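You operate a simulated robot arm through the tools that you are given. There is no shell and no other tool.

You are at the controls of a simulated robot arm. One attempt, no reset.

TASK
Wet the pad and wipe the dust off the side window and the counter.
Fine: put the pad back. Set down upright: wiping pad. What is to be rubbed or washed off counts as gone when no trace of it is left.
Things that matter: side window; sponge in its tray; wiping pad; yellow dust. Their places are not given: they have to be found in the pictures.

It is judged by the outcome, as a careful person would: the job done as asked, and still so three seconds after it is handed in. It fails if anything else is knocked over, pushed out of place, dropped, spilled or broken.

THE ROBOT
A 7-joint arm with a two-finger parallel gripper, fixed in place. Base frame: the origin is at the foot of the arm, x ahead of it, y to its left, z up. Readings come in mm, rad, newtons and seconds.
Its first joint turns from -2.897 to 2.897 rad. Payload 4.4 kg.
The tool frame sits at the grasp point between the pads (the TCP): z along the fingers, y along the line on which they close. The tips reach 23 mm beyond it. Largest opening 94 mm; finger width 38, thickness 10; the body of the gripper, 54 by 96 mm, starts 39 mm behind the TCP.
Orientation is that of the tool frame in the base frame, as a unit quaternion [x, y, z, w]. With the fingers straight down and closing along the base's y, the tool's x points along the base's -x, its y along +y and its z along -z.

THE INTERFACE
- The arm moves only by the tool jog_arm. Its argument "commands" is a list that holds one entry, the list of rows, each a list of 7 numbers: the shift along the tool's x, y, z in units of 250 mm (1.0 is 250 mm), then the turn, a rotation vector about the tool's x, y, z in units of 90 degrees (1.0 is 90 degrees), then the finger opening in m, from 0 to 0.094. In form: [[[tx, ty, tz, ax, ay, az, fingers], ...]]. A call has 1 to 20 rows; each row is the pose to reach, as a shift and turn from the pose commanded when the call began, along the tool's axes at that moment. A call with a number of a shift or a turn outside -1 to 1 is refused whole. Rows are played at 5 a second. More than 50 mm and 0.15 rad between two rows, or a gripper value outside its range, and nothing of the call is played. A pose out of reach is approached as far as the arm can. The call stops where the force on the tool passes 40 N (or 10 N more than at its start, if that is more) or the arm is blocked; 0.2 s more then pass. The fingers move at their own pace (about 108 mm/s each) and stop on an object; they squeeze with about 39 N. The grip force told is the motor's: it shows also when the fingers shut on nothing. Time passes only in rows, and 0.2 s behind the last, so rows that repeat a pose let the fingers close. The reply holds the time, the measured pose of the TCP, the force on the tool along the base axes, the opening and the grip force, in the units named above and with some noise, with the torque about the TCP (base axes, N m) and any sound that the robot's microphone picked up.
- Cameras (640 x 400 px; columns grow to the right, rows downward): "scene" is fixed at [400.5, 497.8, 1550.4]; the picture's right is [-0.98, -0.22, 0.00], its down [-0.08, 0.37, -0.93] and it looks along [0.21, -0.90, -0.38] (base axes); focal length 344 px, centre (320, 200). "wrist" rides on the gripper at [86, 16, -74] in the tool frame; the picture's right is [-0.18, 0.98, 0.00], its down [-0.58, -0.11, -0.81] and it looks along [-0.79, -0.15, 0.59] (tool axes); focal length 243 px, centre (320, 200).
- snapshot(camera): a new picture of that camera. No time passes.
- measure_at(camera, pixels): for up to 12 pixels [column, row] of the newest picture of that camera ("zoom" is the newest enlarged one), the place [x, y, z] in the base frame of the surface seen there, good to about 3 mm. No time passes.
- inspect(camera, box): a new picture of the part [left, top, right, bottom] of that camera's present view, enlarged. No time passes.
- finish_job(): hands the job in; it is judged then, once.

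Unless the task says otherwise, let go and move clear before handing in.

The tools are called after "Emit:" by a JSON object that holds its "op" and its "data". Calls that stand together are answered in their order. jog_arm: Moves the arm, as the interface text tells. Its arguments: {"type":"object","properties":{"commands":{"type":"array"}},"required":["commands"]} The other tools are called the same way: snapshot (camera) takes a picture; measure_at (camera, pixels) gives the place of the surface under pixels of a picture; inspect (camera, box) takes an enlarged picture of a part of a camera's view; finish_job () hands the job in.

At the start:

```text
t: 0.0
tool_pos: [281.8, -414.0, 1370.2]
tcp_rot: [0.0, 1.0, 0.0, 0.0]
ft_force: [-0.7, -0.6, -0.7]
wrist_torque: [-0.01, -0.01, 0.01]
finger_gap: 94.0
gripper_force: 0.1
```

scene: 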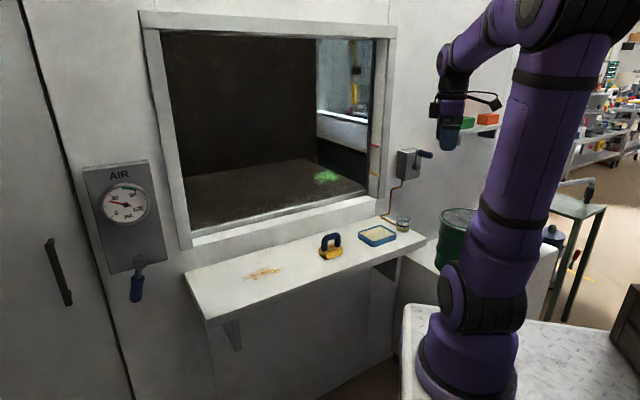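
wrist: 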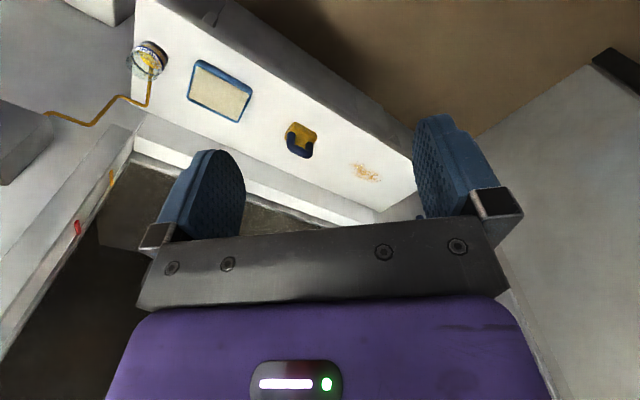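

The scene shows a counter with an orange-yellow dust patch near (262,273), a pad with a handle at (330,245), a sponge tray at (377,236), and something green at (326,176) inside the window. I'll take enlarged views to see details.

Emit:
{"op": "inspect", "data": {"camera": "scene", "box": [180, 180, 440, 340]}}

Emit:
{"op": "inspect", "data": {"camera": "scene", "box": [300, 20, 460, 220]}}

Emit:
{"op": "inspect", "data": {"camera": "wrist", "box": [0, 0, 420, 260]}}

```text
2.46 times, centred on (310, 260) of scene
```

zoom: 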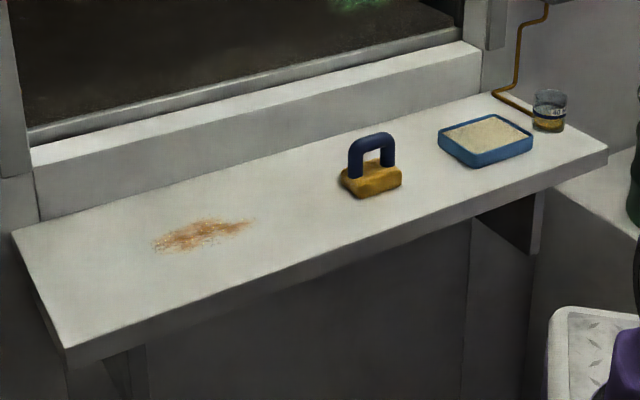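

```text
2.00 times, centred on (380, 120) of scene
```

zoom: 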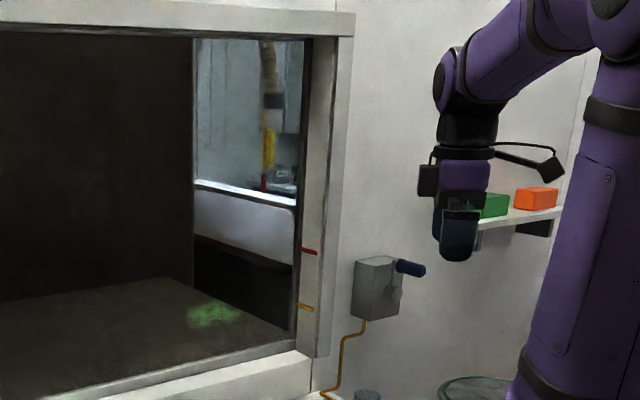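

```text
1.52 times, centred on (210, 130) of wrist
```

zoom: 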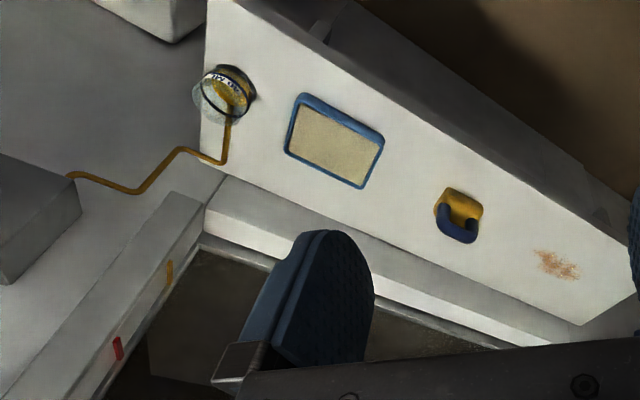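

The counter and pad are clear; the window is dark and I can't yet tell where the dust is on it. I'll measure points on the counter, pad, tray and window.

Emit:
{"op": "measure_at", "data": {"camera": "scene", "pixels": [[262, 273], [244, 277], [281, 269], [330, 245], [377, 236], [403, 222], [200, 290], [410, 240], [326, 176], [250, 200], [250, 100], [345, 100]]}}

Emit:
{"op": "inspect", "data": {"camera": "scene", "box": [140, 10, 280, 130]}}

Emit:
{"op": "inspect", "data": {"camera": "scene", "box": [170, 120, 310, 240]}}

Emit:
{"op": "inspect", "data": {"camera": "scene", "box": [270, 110, 390, 210]}}

```text
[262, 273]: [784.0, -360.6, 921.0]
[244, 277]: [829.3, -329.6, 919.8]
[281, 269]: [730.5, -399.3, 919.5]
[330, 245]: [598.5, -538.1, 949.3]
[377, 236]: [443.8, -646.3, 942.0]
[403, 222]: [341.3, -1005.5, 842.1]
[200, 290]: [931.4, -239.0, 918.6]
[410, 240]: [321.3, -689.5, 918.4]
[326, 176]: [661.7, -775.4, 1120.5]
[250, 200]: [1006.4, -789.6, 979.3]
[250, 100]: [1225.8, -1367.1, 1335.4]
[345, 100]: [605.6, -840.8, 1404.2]
```

```text
3.33 times, centred on (210, 70) of scene
```

zoom: 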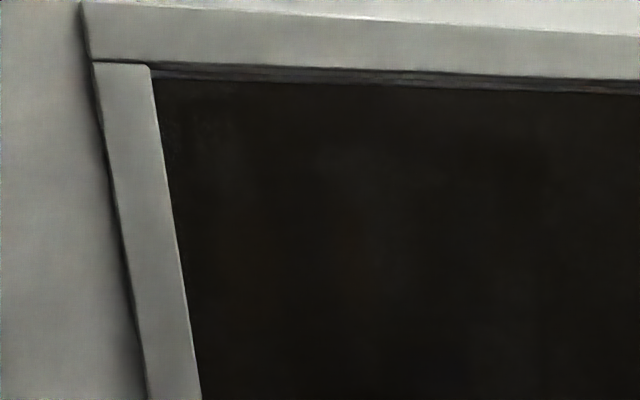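

```text
3.33 times, centred on (240, 180) of scene
```

zoom: 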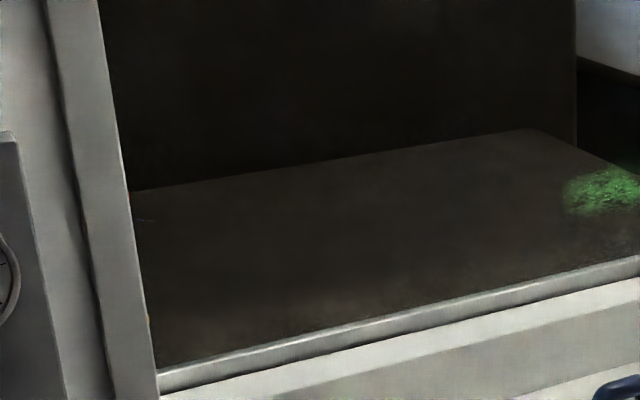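

```text
4.00 times, centred on (330, 160) of scene
```

zoom: 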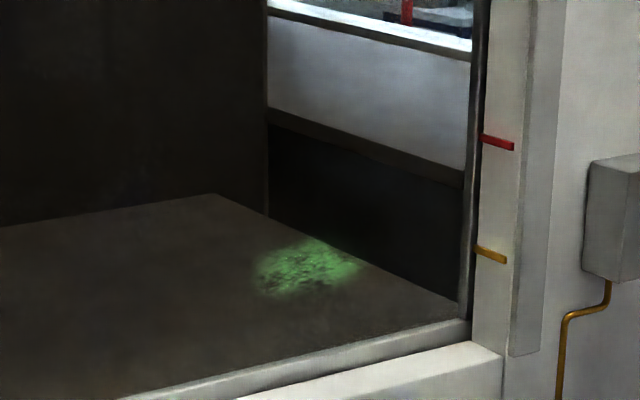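

The green blob measures at z≈1120 rather than on a floor, so the geometry of the window needs clarifying. I'll measure a grid of points on the window.

Emit:
{"op": "measure_at", "data": {"camera": "scene", "pixels": [[318, 175], [335, 176], [326, 170], [326, 182], [335, 185], [300, 170], [280, 180], [350, 150], [360, 185], [330, 60], [360, 60], [330, 140]]}}

Emit:
{"op": "measure_at", "data": {"camera": "scene", "pixels": [[200, 60], [200, 120], [200, 180], [200, 220], [220, 210], [250, 195], [250, 150], [290, 60], [290, 120], [290, 150], [310, 130], [310, 160]]}}

Emit:
{"op": "measure_at", "data": {"camera": "scene", "pixels": [[155, 40], [170, 180], [385, 60], [378, 180], [260, 20], [280, 222], [300, 216], [374, 145], [374, 174], [373, 100], [385, 150], [365, 207]]}}

```text
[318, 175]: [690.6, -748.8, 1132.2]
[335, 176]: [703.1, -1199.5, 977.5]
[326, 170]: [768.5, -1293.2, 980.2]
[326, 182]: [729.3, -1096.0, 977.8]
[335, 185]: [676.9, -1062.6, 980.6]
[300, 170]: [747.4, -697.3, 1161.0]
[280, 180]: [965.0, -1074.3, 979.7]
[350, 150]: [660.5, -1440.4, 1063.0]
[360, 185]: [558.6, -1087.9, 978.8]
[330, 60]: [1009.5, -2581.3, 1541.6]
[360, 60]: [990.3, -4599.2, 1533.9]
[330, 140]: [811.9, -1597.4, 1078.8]
```

```text
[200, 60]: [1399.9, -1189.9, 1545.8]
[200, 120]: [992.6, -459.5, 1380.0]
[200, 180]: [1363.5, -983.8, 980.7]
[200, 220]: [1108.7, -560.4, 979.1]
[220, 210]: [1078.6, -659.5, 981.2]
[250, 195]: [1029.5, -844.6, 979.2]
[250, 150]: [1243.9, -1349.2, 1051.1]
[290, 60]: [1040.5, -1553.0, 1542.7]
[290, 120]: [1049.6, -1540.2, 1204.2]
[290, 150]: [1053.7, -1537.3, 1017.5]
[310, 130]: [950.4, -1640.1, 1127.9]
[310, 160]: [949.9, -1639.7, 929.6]
```

```text
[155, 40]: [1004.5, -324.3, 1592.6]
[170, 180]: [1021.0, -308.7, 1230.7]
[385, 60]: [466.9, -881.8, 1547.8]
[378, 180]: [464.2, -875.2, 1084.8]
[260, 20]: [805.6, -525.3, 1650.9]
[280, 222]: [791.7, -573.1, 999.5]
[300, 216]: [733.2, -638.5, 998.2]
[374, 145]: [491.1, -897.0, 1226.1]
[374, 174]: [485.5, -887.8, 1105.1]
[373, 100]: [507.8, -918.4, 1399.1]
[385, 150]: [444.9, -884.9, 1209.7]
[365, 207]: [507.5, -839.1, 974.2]
```

Some window pixels read on the glass (45° plane through about (690,-749)) and others read through it, so the pane is transparent. I'll zoom in on the pad, tray, cup and the green blob.

Emit:
{"op": "inspect", "data": {"camera": "scene", "box": [300, 220, 364, 260]}}

Emit:
{"op": "inspect", "data": {"camera": "scene", "box": [350, 200, 430, 250]}}

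Emit:
{"op": "inspect", "data": {"camera": "scene", "box": [296, 157, 360, 197]}}

Emit:
{"op": "inspect", "data": {"camera": "scene", "box": [222, 250, 302, 300]}}

Emit:
{"op": "inspect", "data": {"camera": "wrist", "box": [100, 10, 260, 110]}}

Emit:
{"op": "inspect", "data": {"camera": "wrist", "box": [260, 100, 420, 200]}}

```text
10.00 times, centred on (332, 240) of scene
```

zoom: 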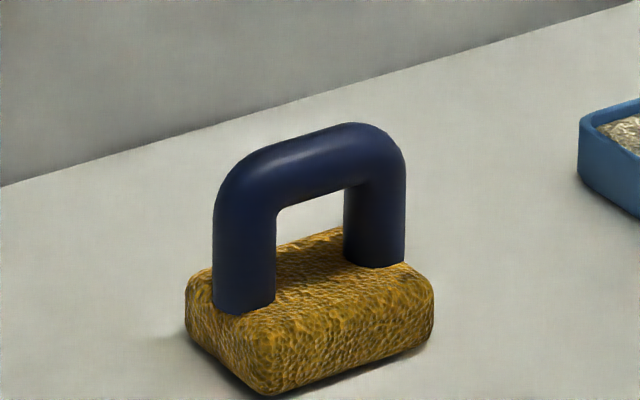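

```text
8.00 times, centred on (390, 225) of scene
```

zoom: 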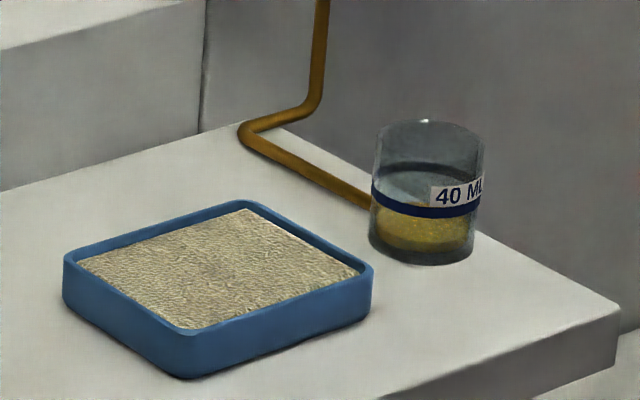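

```text
10.00 times, centred on (328, 177) of scene
```

zoom: 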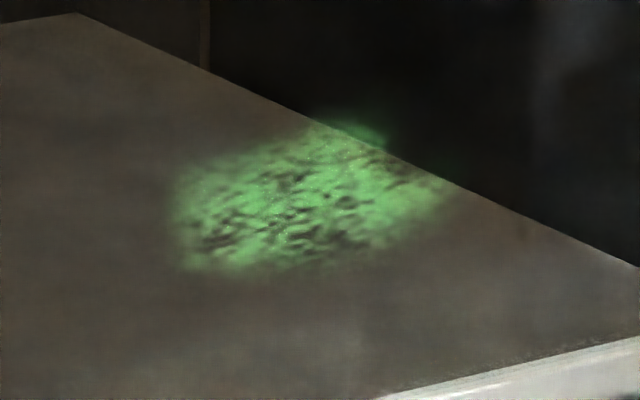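

```text
8.00 times, centred on (262, 275) of scene
```

zoom: 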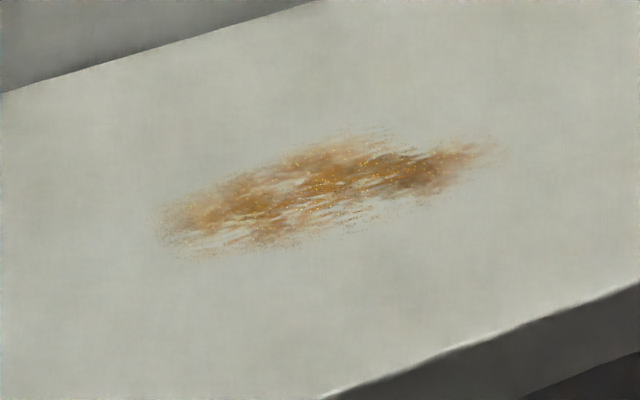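

```text
4.00 times, centred on (180, 60) of wrist
```

zoom: 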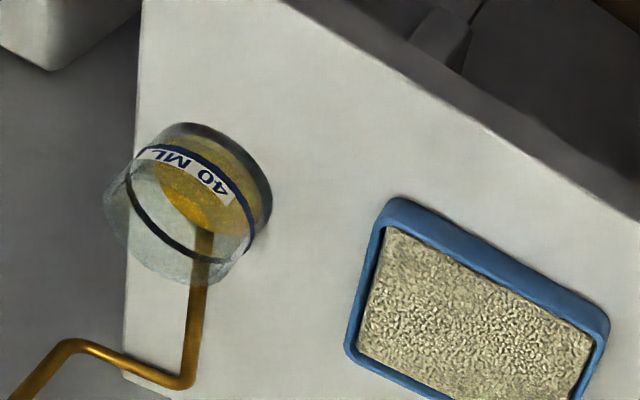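

```text
4.00 times, centred on (340, 150) of wrist
```

zoom: 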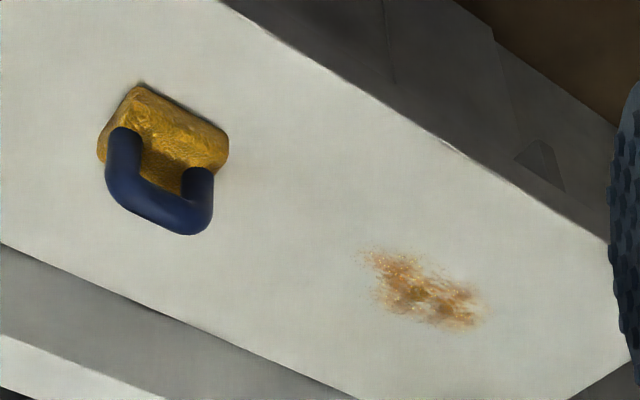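

The counter patch spans about zoom (155–500, 130–260), and the green smear on the glass crosses the floor edge behind it, so it appears to sit on the pane. I'll turn the wrist camera toward the window for a closer look.

Emit:
{"op": "jog_arm", "data": {"commands": [[[0, 0, 0, 0, 0, 0.08, 0.094], [0, 0, 0, 0, 0, 0.16, 0.094], [0, 0, 0, 0, 0, 0.24, 0.094], [0, 0, 0, 0, 0, 0.32, 0.094], [0, 0, 0, 0, 0, 0.38, 0.094]]]}}

Emit:
{"op": "snapshot", "data": {"camera": "wrist"}}

```text
t: 1.2
tool_pos: [281.7, -413.0, 1370.0]
tcp_rot: [0.295, 0.955, 0.0, 0.0]
ft_force: [0.1, 0.1, -0.4]
wrist_torque: [-0.04, 0.0, 0.01]
finger_gap: 94.0
gripper_force: 0.0
```

```text
taken
```

wrist: 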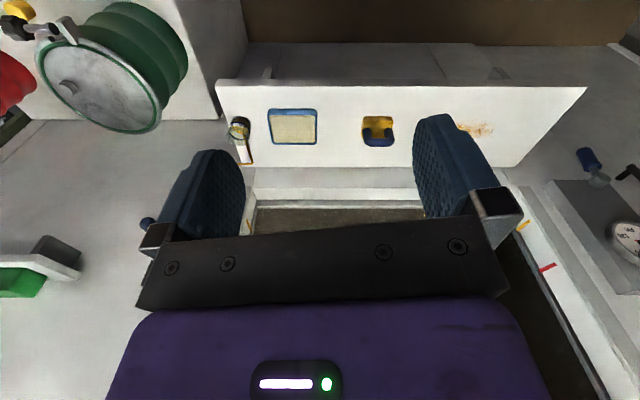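

The wrist picture is upside-down relative to the world; the counter items are at the top and the window starts below row 200. I'll lower the arm a bit and pitch the tool toward the glass so the camera looks at the pane.

Emit:
{"op": "jog_arm", "data": {"commands": [[[0, 0, 0.1, 0, -0.066, 0, 0.094], [0, 0, 0.2, 0, -0.132, 0, 0.094], [0, 0, 0.3, 0, -0.198, 0, 0.094], [0, 0, 0.4, 0, -0.264, 0, 0.094], [0, 0, 0.5, 0, -0.33, 0, 0.094]]]}}

Emit:
{"op": "snapshot", "data": {"camera": "wrist"}}

```text
t: 2.4
tool_pos: [281.6, -414.1, 1243.0]
tcp_rot: [0.284, 0.924, -0.076, 0.246]
ft_force: [-0.8, -0.6, 0.4]
wrist_torque: [0.01, 0.02, -0.02]
finger_gap: 93.9
gripper_force: 0.1
```

```text
taken
```

wrist: 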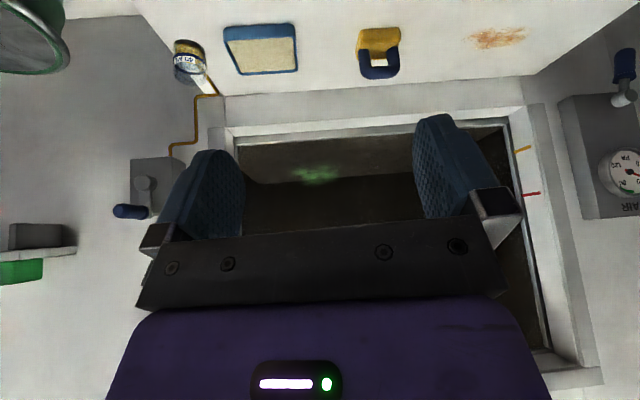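

The green smear is visible at about (315,174) of the wrist picture. I'll zoom on it and measure around it to find whether it lies on the glass.

Emit:
{"op": "inspect", "data": {"camera": "wrist", "box": [240, 130, 420, 235]}}

Emit:
{"op": "measure_at", "data": {"camera": "wrist", "pixels": [[315, 174], [305, 172], [325, 175], [315, 168], [315, 180], [300, 178], [330, 170], [310, 175], [320, 172], [280, 160], [360, 160], [400, 200]]}}

```text
3.56 times, centred on (330, 182) of wrist
```

zoom: 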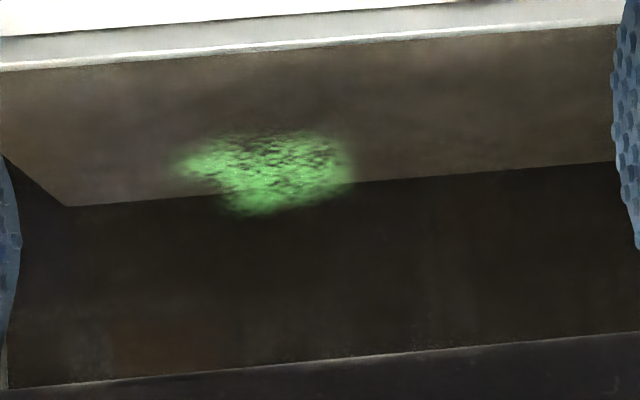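

```text
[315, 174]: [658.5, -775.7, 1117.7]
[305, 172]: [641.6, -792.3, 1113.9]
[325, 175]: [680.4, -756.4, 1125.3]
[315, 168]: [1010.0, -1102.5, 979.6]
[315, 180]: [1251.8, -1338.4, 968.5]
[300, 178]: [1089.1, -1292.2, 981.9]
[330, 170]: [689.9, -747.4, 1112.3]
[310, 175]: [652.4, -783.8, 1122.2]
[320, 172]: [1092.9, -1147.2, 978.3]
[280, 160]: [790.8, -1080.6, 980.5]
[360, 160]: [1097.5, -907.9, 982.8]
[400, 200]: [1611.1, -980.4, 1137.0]
```

The smear consistently measures on the glass near [658,-775,1118], about 135 mm wide and 60 mm tall. Now I'll measure the pad and tray precisely with enlarged scene views.

Emit:
{"op": "inspect", "data": {"camera": "scene", "box": [300, 220, 364, 260]}}

Emit:
{"op": "measure_at", "data": {"camera": "zoom", "pixels": [[230, 180], [310, 160], [345, 128], [395, 165], [240, 300], [375, 265], [195, 275], [270, 345], [430, 290], [265, 390], [310, 240], [320, 290]]}}

Emit:
{"op": "inspect", "data": {"camera": "wrist", "box": [330, 10, 426, 70]}}

Emit:
{"op": "measure_at", "data": {"camera": "zoom", "pixels": [[180, 130], [200, 350], [440, 120], [460, 330], [330, 460], [320, 250]]}}

```text
10.00 times, centred on (332, 240) of scene
```

zoom: 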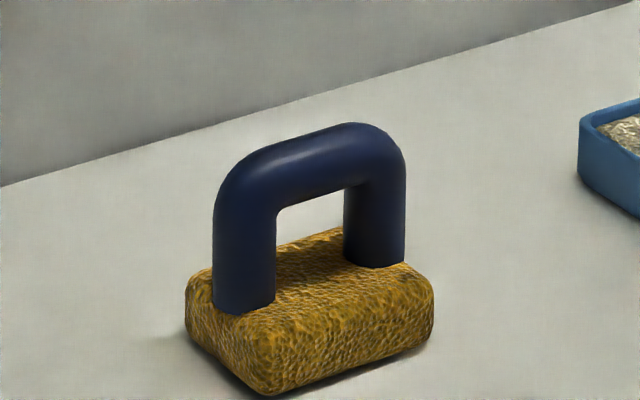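

```text
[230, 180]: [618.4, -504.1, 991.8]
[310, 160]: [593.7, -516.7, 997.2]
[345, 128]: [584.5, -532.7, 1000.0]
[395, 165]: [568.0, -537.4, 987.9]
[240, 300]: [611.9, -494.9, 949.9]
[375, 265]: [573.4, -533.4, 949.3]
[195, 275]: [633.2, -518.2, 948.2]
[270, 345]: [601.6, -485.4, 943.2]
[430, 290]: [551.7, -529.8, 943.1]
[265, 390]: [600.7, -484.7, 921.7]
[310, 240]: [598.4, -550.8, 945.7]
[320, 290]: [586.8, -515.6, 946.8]
```

```text
6.67 times, centred on (378, 40) of wrist
```

zoom: 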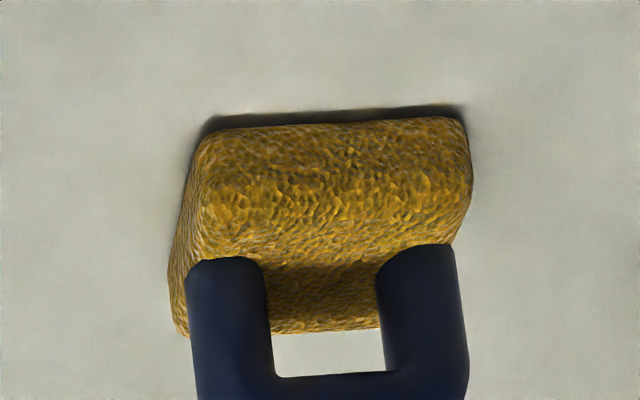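

```text
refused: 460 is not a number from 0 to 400
```

The pad base is about 70×48 mm with long side along the wall direction (45°), centre about (593,-524), with bar top at z≈1000. Now I'll measure the tray, sponge and cup.

Emit:
{"op": "inspect", "data": {"camera": "scene", "box": [350, 200, 430, 250]}}

Emit:
{"op": "measure_at", "data": {"camera": "zoom", "pixels": [[68, 255], [180, 338], [370, 265], [240, 205], [90, 262], [190, 325], [355, 268], [245, 213], [220, 265], [180, 375], [425, 260], [620, 310]]}}

Emit:
{"op": "inspect", "data": {"camera": "wrist", "box": [160, 10, 320, 110]}}

Emit:
{"op": "measure_at", "data": {"camera": "zoom", "pixels": [[260, 75], [280, 245], [545, 230], [530, 60], [275, 100], [295, 235], [530, 220], [515, 75], [400, 150], [350, 90], [450, 200], [120, 250]]}}

```text
8.00 times, centred on (390, 225) of scene
```

zoom: 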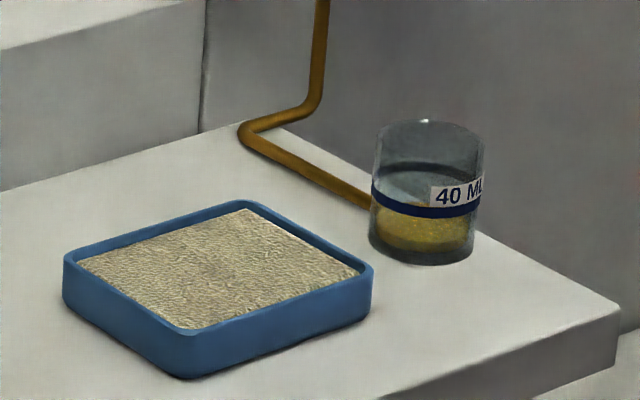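

```text
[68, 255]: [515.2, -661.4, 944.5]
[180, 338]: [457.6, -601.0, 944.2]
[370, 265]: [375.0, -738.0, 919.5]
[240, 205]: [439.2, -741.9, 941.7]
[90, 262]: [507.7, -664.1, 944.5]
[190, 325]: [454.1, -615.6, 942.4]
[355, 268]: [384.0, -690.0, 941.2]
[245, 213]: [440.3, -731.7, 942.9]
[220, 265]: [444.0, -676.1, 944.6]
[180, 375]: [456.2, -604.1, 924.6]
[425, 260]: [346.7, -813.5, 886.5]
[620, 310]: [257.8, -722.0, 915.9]
```

```text
4.00 times, centred on (240, 60) of wrist
```

zoom: 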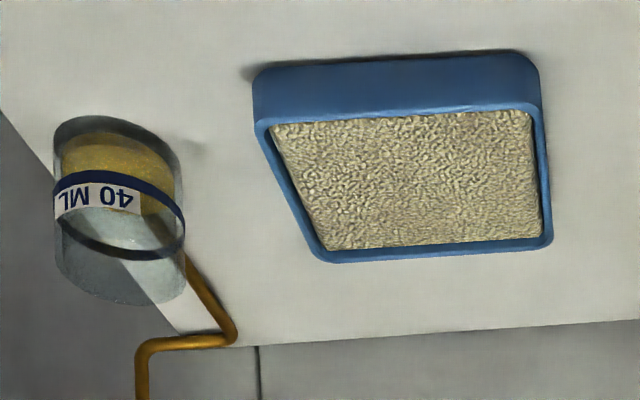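

```text
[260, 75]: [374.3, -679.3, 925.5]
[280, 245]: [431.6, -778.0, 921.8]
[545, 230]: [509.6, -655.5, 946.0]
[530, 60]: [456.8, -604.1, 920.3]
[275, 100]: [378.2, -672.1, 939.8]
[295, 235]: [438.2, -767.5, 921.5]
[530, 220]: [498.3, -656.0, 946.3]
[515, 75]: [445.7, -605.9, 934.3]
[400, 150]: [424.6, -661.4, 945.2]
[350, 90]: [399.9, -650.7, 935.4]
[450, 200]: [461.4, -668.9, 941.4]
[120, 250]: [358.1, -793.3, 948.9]
```

Tray rim corners give a centre near (446,-672), 115×83 mm, with the sponge top at z≈944. I'll re-probe a few window pixels that hit the glass outside the smear, to rule out hidden dust there.

Emit:
{"op": "snapshot", "data": {"camera": "scene"}}

Emit:
{"op": "measure_at", "data": {"camera": "scene", "pixels": [[300, 170], [301, 170], [299, 170], [300, 171], [200, 120], [201, 120], [199, 120], [345, 100], [346, 100], [344, 100], [345, 101], [300, 168]]}}

Emit:
{"op": "inspect", "data": {"camera": "scene", "box": [280, 150, 344, 190]}}

Emit:
{"op": "measure_at", "data": {"camera": "zoom", "pixels": [[345, 240], [365, 270], [385, 300], [400, 260], [430, 280], [460, 230], [500, 250], [530, 210], [580, 230], [610, 250], [200, 200], [250, 260]]}}

```text
taken
```

scene: 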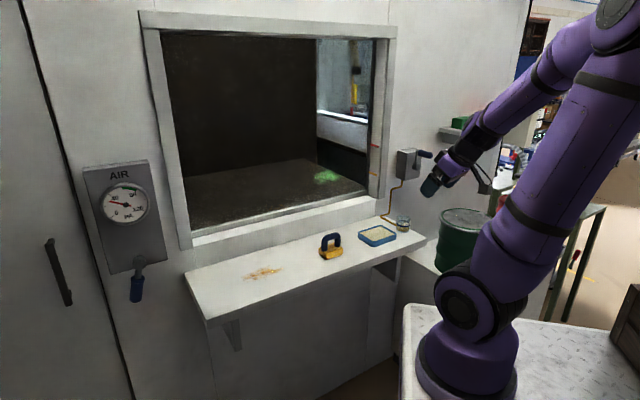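

```text
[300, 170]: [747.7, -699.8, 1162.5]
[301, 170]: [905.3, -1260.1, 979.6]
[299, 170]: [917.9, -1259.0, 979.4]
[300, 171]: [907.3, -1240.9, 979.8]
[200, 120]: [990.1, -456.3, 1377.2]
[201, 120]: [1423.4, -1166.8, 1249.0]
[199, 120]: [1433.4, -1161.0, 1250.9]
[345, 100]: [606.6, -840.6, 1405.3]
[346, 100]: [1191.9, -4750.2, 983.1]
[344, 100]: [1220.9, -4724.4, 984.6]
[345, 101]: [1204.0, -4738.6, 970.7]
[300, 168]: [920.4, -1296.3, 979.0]
```

```text
10.00 times, centred on (312, 170) of scene
```

zoom: 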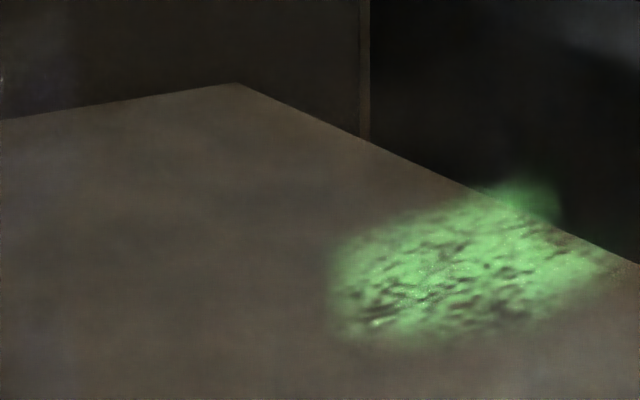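

```text
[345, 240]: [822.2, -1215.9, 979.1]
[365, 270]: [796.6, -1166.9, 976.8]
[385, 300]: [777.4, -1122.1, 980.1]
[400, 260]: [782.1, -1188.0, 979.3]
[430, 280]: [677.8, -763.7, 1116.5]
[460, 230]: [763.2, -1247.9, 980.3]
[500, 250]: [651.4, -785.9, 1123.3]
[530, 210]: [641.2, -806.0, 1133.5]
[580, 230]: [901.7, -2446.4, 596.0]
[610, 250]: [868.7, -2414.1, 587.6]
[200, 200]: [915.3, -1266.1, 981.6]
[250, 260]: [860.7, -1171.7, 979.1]
```

The smear is confirmed as the only patch on the pane. I'll level the tool to point straight down with its closing axis along the counter (45°), so the fingers can straddle the handle's two legs.

Emit:
{"op": "jog_arm", "data": {"commands": [[[0, 0, 0, 0.006, 0.066, 0.0232, 0.094], [0, 0, 0, 0.0123, 0.1316, 0.0465, 0.094], [0, 0, 0, 0.0185, 0.1974, 0.0697, 0.094], [0, 0, 0, 0.0246, 0.2632, 0.093, 0.094], [0, 0, 0, 0.0308, 0.329, 0.1162, 0.094], [0, 0, 0, 0.0308, 0.329, 0.1162, 0.094]]]}}

```text
t: 3.8
tool_pos: [281.8, -414.3, 1244.4]
tcp_rot: [0.382, 0.924, 0.001, -0.001]
ft_force: [-0.7, 0.4, 0.4]
wrist_torque: [0.01, -0.01, -0.02]
finger_gap: 93.9
gripper_force: 0.0
```

The tool is level and aligned at 45°. I'll now travel to above the pad at about (594,-524,1150).

Emit:
{"op": "jog_arm", "data": {"commands": [[[-0.15, 0.072, 0.05, 0, 0, 0, 0.094], [-0.3, 0.143, 0.1, 0, 0, 0, 0.094], [-0.45, 0.215, 0.15, 0, 0, 0, 0.094], [-0.6, 0.286, 0.2, 0, 0, 0, 0.094], [-0.75, 0.358, 0.25, 0, 0, 0, 0.094], [-0.9, 0.43, 0.3, 0, 0, 0, 0.094]]]}}

Emit:
{"op": "snapshot", "data": {"camera": "wrist"}}

```text
t: 5.2
tool_pos: [516.6, -497.1, 1168.2]
tcp_rot: [0.381, 0.924, -0.001, 0.001]
ft_force: [-1.4, 0.5, 0.6]
wrist_torque: [-0.01, -0.03, -0.01]
finger_gap: 94.2
gripper_force: 0.2
```

```text
taken
```

wrist: 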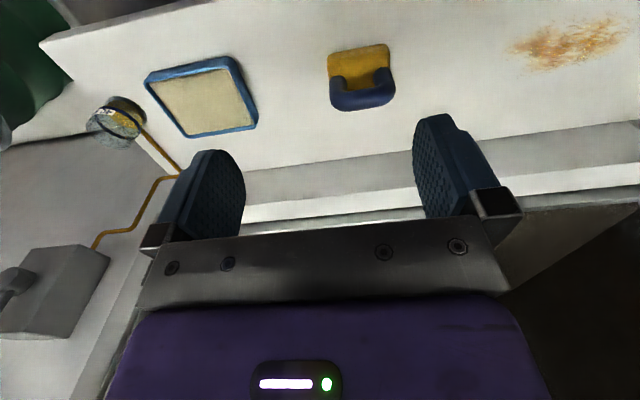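

The pad is now at (360,75) in the wrist view and much closer. I'll zoom and re-measure the handle and base from here.

Emit:
{"op": "inspect", "data": {"camera": "wrist", "box": [312, 32, 408, 122]}}

Emit:
{"op": "measure_at", "data": {"camera": "zoom", "pixels": [[160, 250], [200, 300], [480, 250], [490, 200], [320, 310], [320, 180], [150, 110], [430, 70], [300, 90], [400, 290], [240, 295], [150, 200]]}}

```text
4.44 times, centred on (360, 77) of wrist
```

zoom: 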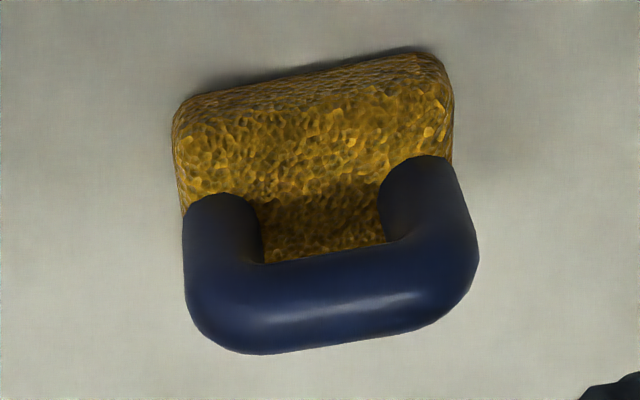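

```text
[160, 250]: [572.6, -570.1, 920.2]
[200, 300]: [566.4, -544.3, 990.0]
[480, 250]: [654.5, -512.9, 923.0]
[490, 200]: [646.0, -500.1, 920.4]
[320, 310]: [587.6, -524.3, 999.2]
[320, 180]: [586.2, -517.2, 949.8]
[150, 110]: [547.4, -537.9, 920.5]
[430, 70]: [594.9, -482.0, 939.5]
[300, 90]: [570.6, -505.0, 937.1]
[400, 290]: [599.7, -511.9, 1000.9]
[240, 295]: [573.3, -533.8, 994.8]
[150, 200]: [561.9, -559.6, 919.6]
```

Handle centre comes out at about (592,-523), top z≈1000, legs spanning ~74 mm. I'll move directly above it, staying over the top at z≈1070.

Emit:
{"op": "jog_arm", "data": {"commands": [[[-0.1, 0.046, 0.1, 0, 0, 0, 0.094], [-0.2, 0.092, 0.2, 0, 0, 0, 0.094], [-0.287, 0.138, 0.3, 0, 0, 0, 0.094], [-0.287, 0.138, 0.39, 0, 0, 0, 0.094], [-0.287, 0.138, 0.39, 0, 0, 0, 0.094]]]}}

Emit:
{"op": "snapshot", "data": {"camera": "wrist"}}

Emit:
{"op": "snapshot", "data": {"camera": "scene"}}

```text
t: 6.4
tool_pos: [592.6, -522.4, 1073.8]
tcp_rot: [0.382, 0.924, -0.001, 0.0]
ft_force: [-0.8, 0.1, -0.6]
wrist_torque: [0.01, -0.01, 0.01]
finger_gap: 94.1
gripper_force: 0.0
```

```text
taken
```

wrist: 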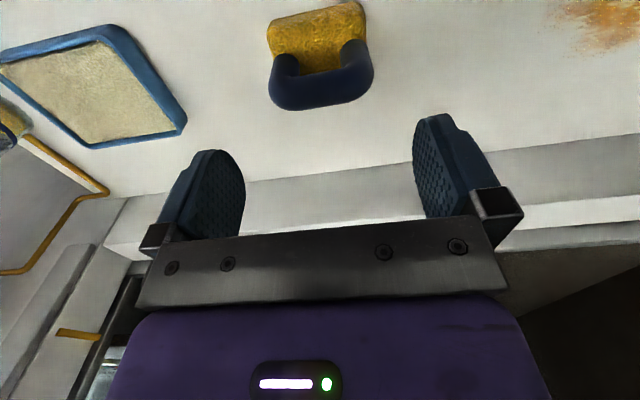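

```text
taken
```

scene: 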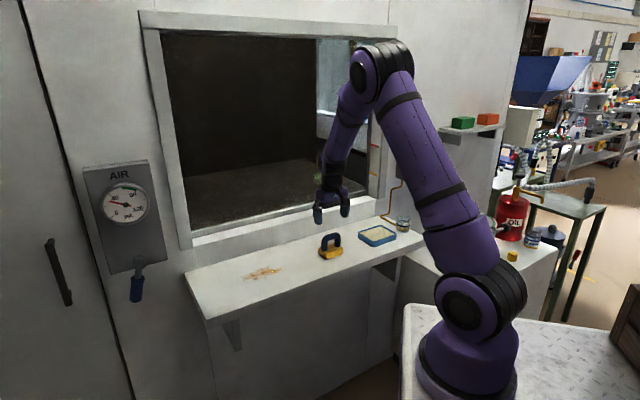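

The handle's bar centre projects within about 1 mm of the TCP axis, so the alignment is right. I'll descend so the tips stop just above the pad's base.

Emit:
{"op": "jog_arm", "data": {"commands": [[[0, 0, 0.08, 0, 0, 0, 0.094], [0, 0, 0.16, 0, 0, 0, 0.094], [0, 0, 0.24, 0, 0, 0, 0.094], [0, 0, 0.32, 0, 0, 0, 0.094], [0, 0, 0.378, 0, 0, 0, 0.094], [0, 0, 0.378, 0, 0, 0, 0.094]]]}}

Emit:
{"op": "snapshot", "data": {"camera": "wrist"}}

Emit:
{"op": "inspect", "data": {"camera": "scene", "box": [284, 190, 380, 270]}}

```text
t: 7.8
tool_pos: [590.8, -521.5, 977.6]
tcp_rot: [0.382, 0.924, -0.001, 0.0]
ft_force: [0.4, 0.0, 0.3]
wrist_torque: [-0.03, -0.04, 0.0]
finger_gap: 93.9
gripper_force: 0.1
```

```text
taken
```

wrist: 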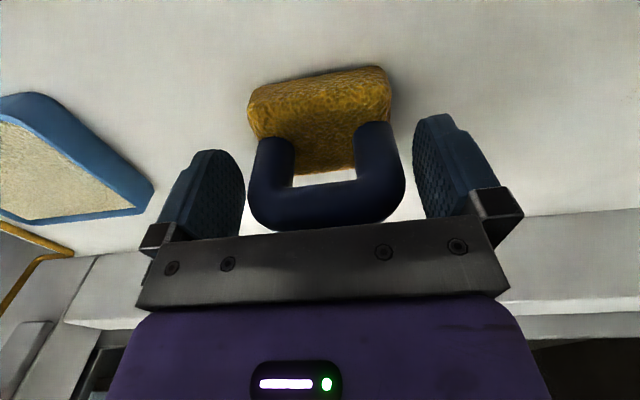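

```text
5.00 times, centred on (332, 230) of scene
```

zoom: 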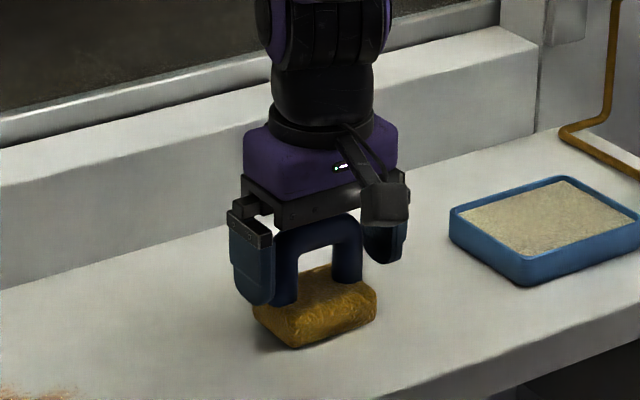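

Both fingers straddle the handle legs (wrist view (250–405, 120–225)). Now I'll close on the handle.

Emit:
{"op": "jog_arm", "data": {"commands": [[[0, 0, 0, 0, 0, 0, 0.08], [0, 0, 0, 0, 0, 0, 0.06], [0, 0, 0, 0, 0, 0, 0.03], [0, 0, 0, 0, 0, 0, 0.03], [0, 0, 0, 0, 0, 0, 0.03]]]}}

Emit:
{"op": "snapshot", "data": {"camera": "wrist"}}

```text
t: 9.0
tool_pos: [590.4, -522.4, 977.7]
tcp_rot: [0.383, 0.924, 0.0, 0.0]
ft_force: [-0.2, -0.4, 0.4]
wrist_torque: [0.02, 0.02, 0.02]
finger_gap: 75.3
gripper_force: 39.1
```

```text
taken
```

wrist: 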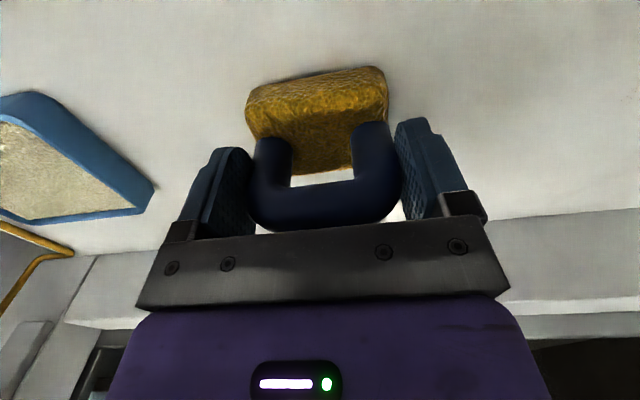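

Grip is solid: gap 75.3 mm, 39 N. I'll lift the pad 70 mm and carry it over the sponge (centre about n=-790.6, t=-158.5, i.e. (447,-671)).

Emit:
{"op": "jog_arm", "data": {"commands": [[[0, 0, -0.08, 0, 0, 0, 0.03], [0, 0, -0.16, 0, 0, 0, 0.03], [0, 0, -0.28, 0, 0, 0, 0.03], [-0.003, -0.16, -0.28, 0, 0, 0, 0.03], [-0.006, -0.33, -0.28, 0, 0, 0, 0.03], [-0.01, -0.5, -0.28, 0, 0, 0, 0.03], [-0.014, -0.67, -0.28, 0, 0, 0, 0.03], [-0.015, -0.83, -0.28, 0, 0, 0, 0.03], [-0.015, -0.83, -0.28, 0, 0, 0, 0.03]]]}}

Emit:
{"op": "snapshot", "data": {"camera": "wrist"}}

Emit:
{"op": "inspect", "data": {"camera": "scene", "box": [320, 170, 432, 260]}}

```text
t: 11.0
tool_pos: [444.3, -672.8, 1047.6]
tcp_rot: [0.382, 0.924, -0.001, 0.0]
ft_force: [-0.8, -0.2, -0.6]
wrist_torque: [-0.02, -0.05, 0.04]
finger_gap: 75.3
gripper_force: 38.8
```

```text
taken
```

wrist: 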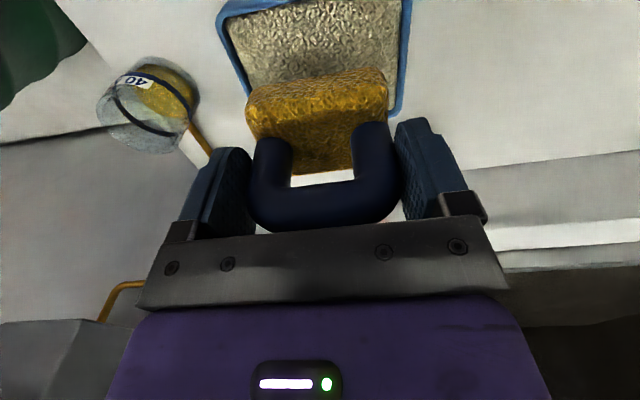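

```text
4.44 times, centred on (376, 215) of scene
```

zoom: 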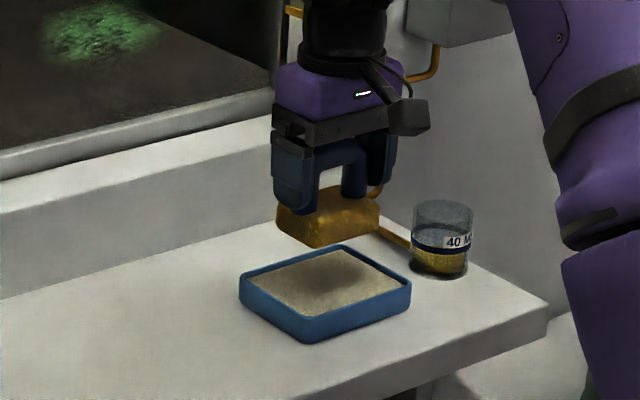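

The pad hangs over the sponge (its shadow is centred on it). I'll descend to light contact and watch the force.

Emit:
{"op": "jog_arm", "data": {"commands": [[[0, 0.01, 0.06, 0, 0, 0, 0.03], [0, 0.01, 0.12, 0, 0, 0, 0.03], [0, 0.01, 0.16, 0, 0, 0, 0.03], [0, 0.01, 0.176, 0, 0, 0, 0.03], [0, 0.01, 0.184, 0, 0, 0, 0.03], [0, 0.01, 0.184, 0, 0, 0, 0.03]]]}}

```text
t: 12.4
tool_pos: [450.7, -669.5, 1001.4]
tcp_rot: [0.381, 0.924, -0.001, 0.0]
ft_force: [-0.1, 1.9, 0.6]
wrist_torque: [0.0, 0.03, -0.01]
finger_gap: 75.4
gripper_force: 38.6
```

Force is still near zero at z≈1001. I'll press down in small steps.

Emit:
{"op": "jog_arm", "data": {"commands": [[[0, 0, 0.008, 0, 0, 0, 0.03], [0, 0, 0.016, 0, 0, 0, 0.03], [0, 0, 0.016, 0, 0, 0, 0.03]]]}}

```text
t: 13.1
tool_pos: [450.1, -670.3, 1002.6]
tcp_rot: [0.382, 0.924, -0.001, 0.001]
ft_force: [-3.1, 6.7, 13.3]
wrist_torque: [0.58, 0.33, -0.06]
finger_gap: 75.3
gripper_force: 39.1
stopped in row 3: the force on the tool passed its limit at 41 N (the readings are from after the stop); the commanded pose is now the measured one
```

Contact was made with the force passing the limit near z≈1002. I'll check pictures to see that the pad sits within the sponge and nothing shifted.

Emit:
{"op": "inspect", "data": {"camera": "scene", "box": [336, 190, 432, 260]}}

Emit:
{"op": "snapshot", "data": {"camera": "wrist"}}

```text
5.71 times, centred on (384, 225) of scene
```

zoom: 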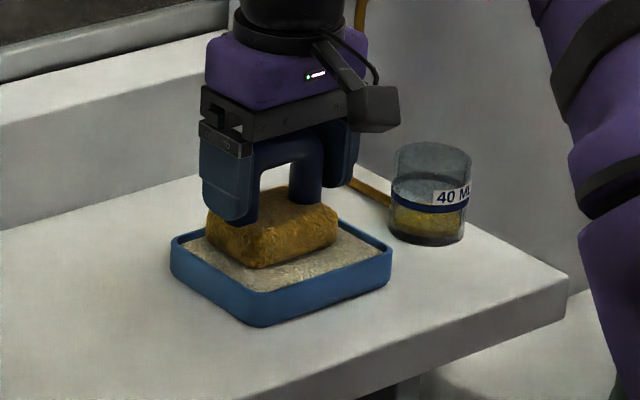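

```text
taken
```

wrist: 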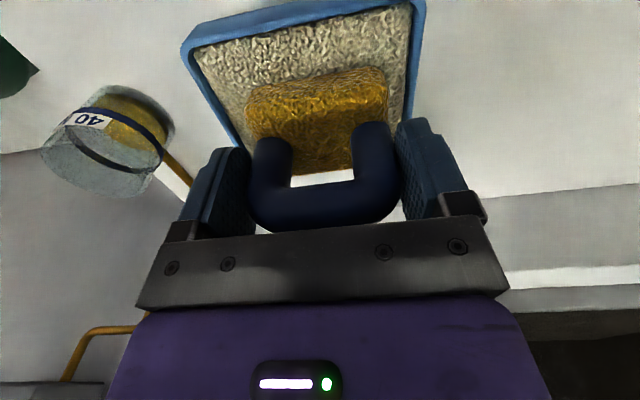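

The pad is resting inside the tray on the sponge (wrist view: sponge visible on all sides), tray not moved. I'll hold the press for a second, then lift slightly to see if the pad looks wet.

Emit:
{"op": "jog_arm", "data": {"commands": [[[0, 0, 0, 0, 0, 0, 0.03], [0, 0, 0, 0, 0, 0, 0.03], [0, 0, 0, 0, 0, 0, 0.03], [0, 0, 0, 0, 0, 0, 0.03], [0, 0, 0, 0, 0, 0, 0.03]]]}}

Emit:
{"op": "inspect", "data": {"camera": "wrist", "box": [170, 0, 430, 240]}}

```text
t: 14.3
tool_pos: [451.1, -670.6, 1001.2]
tcp_rot: [0.382, 0.924, -0.001, 0.002]
ft_force: [-0.2, 3.7, 21.2]
wrist_torque: [0.29, -0.07, -0.01]
finger_gap: 75.4
gripper_force: 38.9
```

```text
1.67 times, centred on (300, 120) of wrist
```

zoom: 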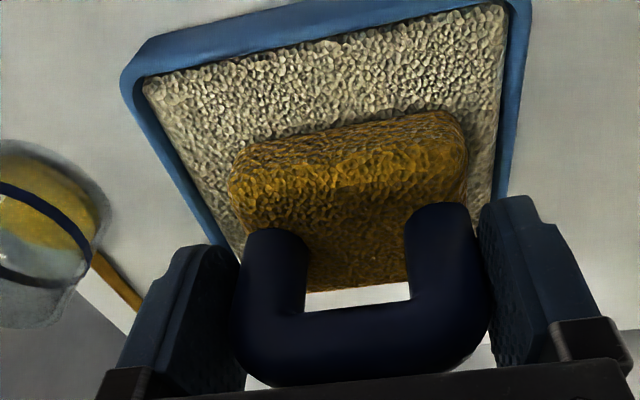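

Force reads 21 N, a firm press. I'll lift 20 mm and look at the pad's colour.

Emit:
{"op": "jog_arm", "data": {"commands": [[[0, 0, -0.04, 0, 0, 0, 0.03], [0, -0.01, -0.08, 0, 0, 0, 0.03], [0, -0.02, -0.12, 0, 0, 0, 0.03], [0, -0.02, -0.12, 0, 0, 0, 0.03]]]}}

Emit:
{"op": "inspect", "data": {"camera": "wrist", "box": [170, 0, 430, 240]}}

Emit:
{"op": "inspect", "data": {"camera": "scene", "box": [336, 190, 432, 260]}}

```text
t: 15.3
tool_pos: [446.0, -674.2, 1030.6]
tcp_rot: [0.382, 0.924, -0.002, 0.001]
ft_force: [0.3, -1.2, -1.1]
wrist_torque: [-0.02, 0.04, -0.01]
finger_gap: 75.4
gripper_force: 38.8
```

```text
1.67 times, centred on (300, 120) of wrist
```

zoom: 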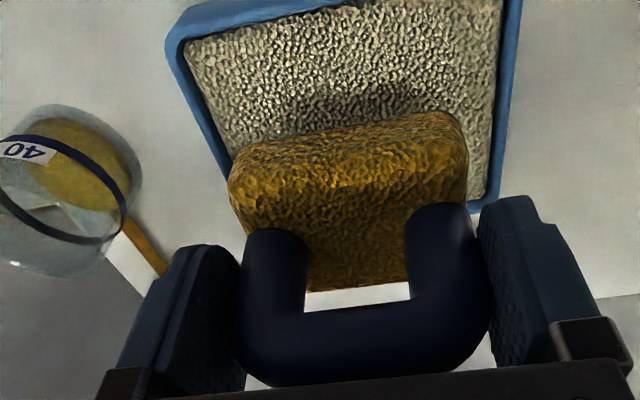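

```text
5.71 times, centred on (384, 225) of scene
```

zoom: 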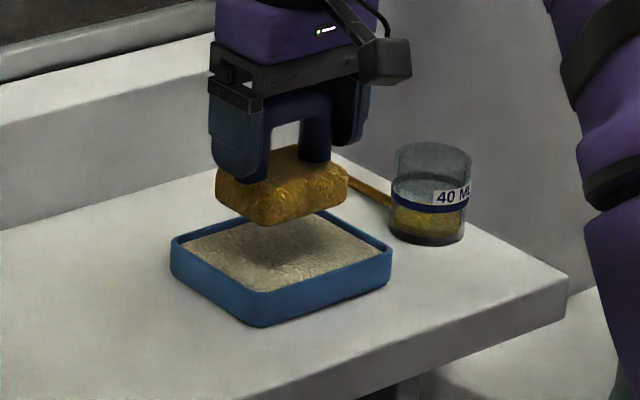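

The pad now looks darker and the dab is centred. I'll do a second firm dab for good measure, then lift clear.

Emit:
{"op": "jog_arm", "data": {"commands": [[[0, 0, 0.05, 0, 0, 0, 0.03], [0, 0, 0.09, 0, 0, 0, 0.03], [0, 0, 0.106, 0, 0, 0, 0.03], [0, 0, 0.112, 0, 0, 0, 0.03], [0, 0, 0.116, 0, 0, 0, 0.03], [0, 0, 0.116, 0, 0, 0, 0.03], [0, 0, 0.116, 0, 0, 0, 0.03], [0, 0, 0.116, 0, 0, 0, 0.03]]]}}

```text
t: 17.1
tool_pos: [447.8, -674.2, 1001.5]
tcp_rot: [0.382, 0.924, -0.002, 0.003]
ft_force: [0.2, -1.3, 3.8]
wrist_torque: [-0.11, -0.09, 0.0]
finger_gap: 75.4
gripper_force: 39.1
```

Light contact at 3.8 N. I'll press 1.5 mm more, hold, then lift clear and move toward the counter dust.

Emit:
{"op": "jog_arm", "data": {"commands": [[[0, 0, 0.004, 0, 0, 0, 0.03], [0, 0, 0.006, 0, 0, 0, 0.03], [0, 0, 0.006, 0, 0, 0, 0.03], [0, 0, 0.006, 0, 0, 0, 0.03], [0, 0, -0.08, 0, 0, 0, 0.03], [0, 0, -0.2, 0, 0, 0, 0.03], [0, 0, -0.24, 0, 0, 0, 0.03]]]}}

Emit:
{"op": "inspect", "data": {"camera": "wrist", "box": [170, 0, 430, 240]}}

Emit:
{"op": "inspect", "data": {"camera": "scene", "box": [336, 170, 432, 250]}}

```text
t: 18.7
tool_pos: [447.9, -675.3, 1062.5]
tcp_rot: [0.382, 0.924, -0.002, 0.0]
ft_force: [0.0, -1.2, -0.5]
wrist_torque: [0.07, 0.0, 0.02]
finger_gap: 75.5
gripper_force: 39.3
```

```text
1.67 times, centred on (300, 120) of wrist
```

zoom: 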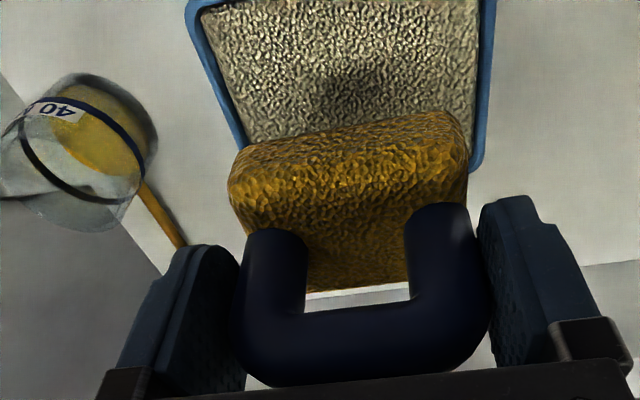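

```text
5.00 times, centred on (384, 210) of scene
```

zoom: 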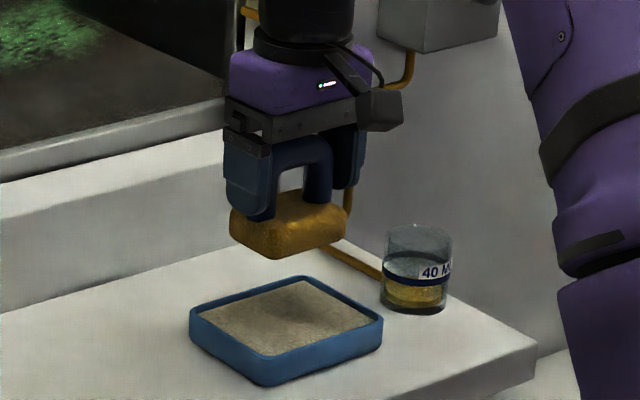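

The pad is visibly wet. Before going to the counter dust I'll measure its outline in the scene view.

Emit:
{"op": "inspect", "data": {"camera": "scene", "box": [222, 250, 302, 300]}}

Emit:
{"op": "measure_at", "data": {"camera": "zoom", "pixels": [[150, 225], [170, 200], [180, 260], [250, 165], [250, 248], [340, 130], [380, 130], [340, 225], [440, 195], [500, 140], [510, 155], [320, 185]]}}

Emit:
{"op": "measure_at", "data": {"camera": "zoom", "pixels": [[320, 10], [10, 85], [340, 390], [630, 280], [10, 300], [470, 330]]}}

```text
8.00 times, centred on (262, 275) of scene
```

zoom: 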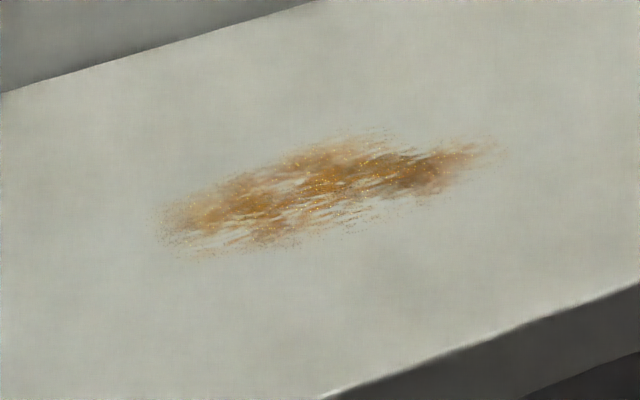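

```text
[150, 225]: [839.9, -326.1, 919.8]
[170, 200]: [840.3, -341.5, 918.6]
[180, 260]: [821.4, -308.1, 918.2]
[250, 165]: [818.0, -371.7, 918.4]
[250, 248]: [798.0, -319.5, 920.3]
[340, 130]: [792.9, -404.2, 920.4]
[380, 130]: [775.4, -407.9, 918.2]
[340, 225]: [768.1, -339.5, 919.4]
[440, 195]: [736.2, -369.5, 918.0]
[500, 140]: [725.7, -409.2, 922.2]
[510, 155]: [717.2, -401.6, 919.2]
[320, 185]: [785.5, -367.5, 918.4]
```

```text
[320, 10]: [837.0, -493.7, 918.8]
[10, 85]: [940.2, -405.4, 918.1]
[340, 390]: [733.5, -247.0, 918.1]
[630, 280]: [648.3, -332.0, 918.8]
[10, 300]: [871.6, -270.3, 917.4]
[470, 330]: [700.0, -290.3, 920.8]
```

The counter dust spans n from -848 to -780 and t from 222 to 364 (counter coordinates across/along). I'll carry the pad there at safe height.

Emit:
{"op": "jog_arm", "data": {"commands": [[[-0.02, 0.18, 0, 0, 0, 0, 0.03], [-0.04, 0.36, 0, 0, 0, 0, 0.03], [-0.06, 0.54, 0, 0, 0, 0, 0.03], [-0.08, 0.72, 0, 0, 0, 0, 0.03], [-0.1, 0.9, 0, 0, 0, 0, 0.03], [-0.1, 0.98, 0, 0, 0, 0, 0.03]]]}}

```text
t: 20.1
tool_pos: [638.5, -517.6, 1060.1]
tcp_rot: [0.382, 0.924, -0.002, 0.001]
ft_force: [-0.6, -0.9, -0.8]
wrist_torque: [0.02, 0.0, 0.01]
finger_gap: 75.0
gripper_force: 38.9
```

Readings show n=-817, t=86 as expected. Next I'll go to the near-right end of the dust and come down just above the counter.

Emit:
{"op": "jog_arm", "data": {"commands": [[[-0.03, 0.19, 0, 0, 0, 0, 0.03], [-0.06, 0.38, 0, 0, 0, 0, 0.03], [-0.074, 0.56, 0, 0, 0, 0, 0.03], [-0.074, 0.56, 0.16, 0, 0, 0, 0.03], [-0.074, 0.56, 0.3, 0, 0, 0, 0.03], [-0.074, 0.56, 0.3, 0, 0, 0, 0.03]]]}}

Emit:
{"op": "snapshot", "data": {"camera": "wrist"}}

Emit:
{"op": "inspect", "data": {"camera": "scene", "box": [222, 210, 334, 300]}}

```text
t: 21.5
tool_pos: [749.1, -434.7, 986.9]
tcp_rot: [0.38, 0.925, -0.002, 0.001]
ft_force: [1.0, -0.5, -0.3]
wrist_torque: [0.01, 0.02, 0.0]
finger_gap: 75.4
gripper_force: 39.2
```

```text
taken
```

wrist: 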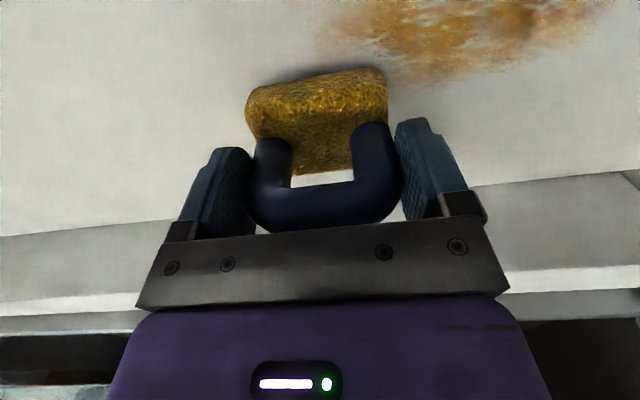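

```text
4.44 times, centred on (278, 255) of scene
```

zoom: 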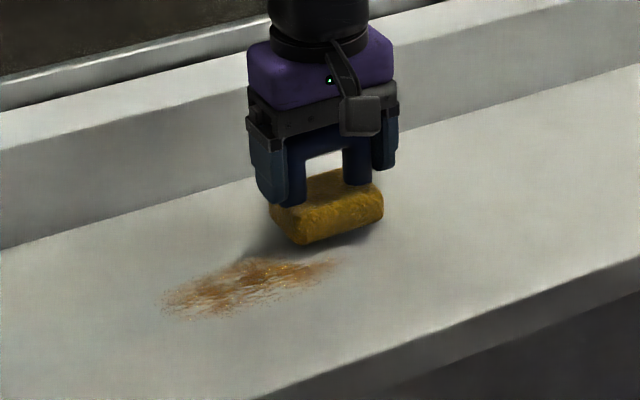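

The pad is just above the counter at the dust's right rear. I'll lower to contact.

Emit:
{"op": "jog_arm", "data": {"commands": [[[0, 0, 0.02, 0, 0, 0, 0.03], [0, 0, 0.034, 0, 0, 0, 0.03], [0, 0, 0.04, 0, 0, 0, 0.03], [0, 0, 0.04, 0, 0, 0, 0.03]]]}}

```text
t: 22.5
tool_pos: [749.8, -433.1, 979.1]
tcp_rot: [0.382, 0.924, -0.002, 0.002]
ft_force: [-0.4, 1.4, 5.3]
wrist_torque: [-0.07, 0.02, 0.03]
finger_gap: 75.4
gripper_force: 38.6
```

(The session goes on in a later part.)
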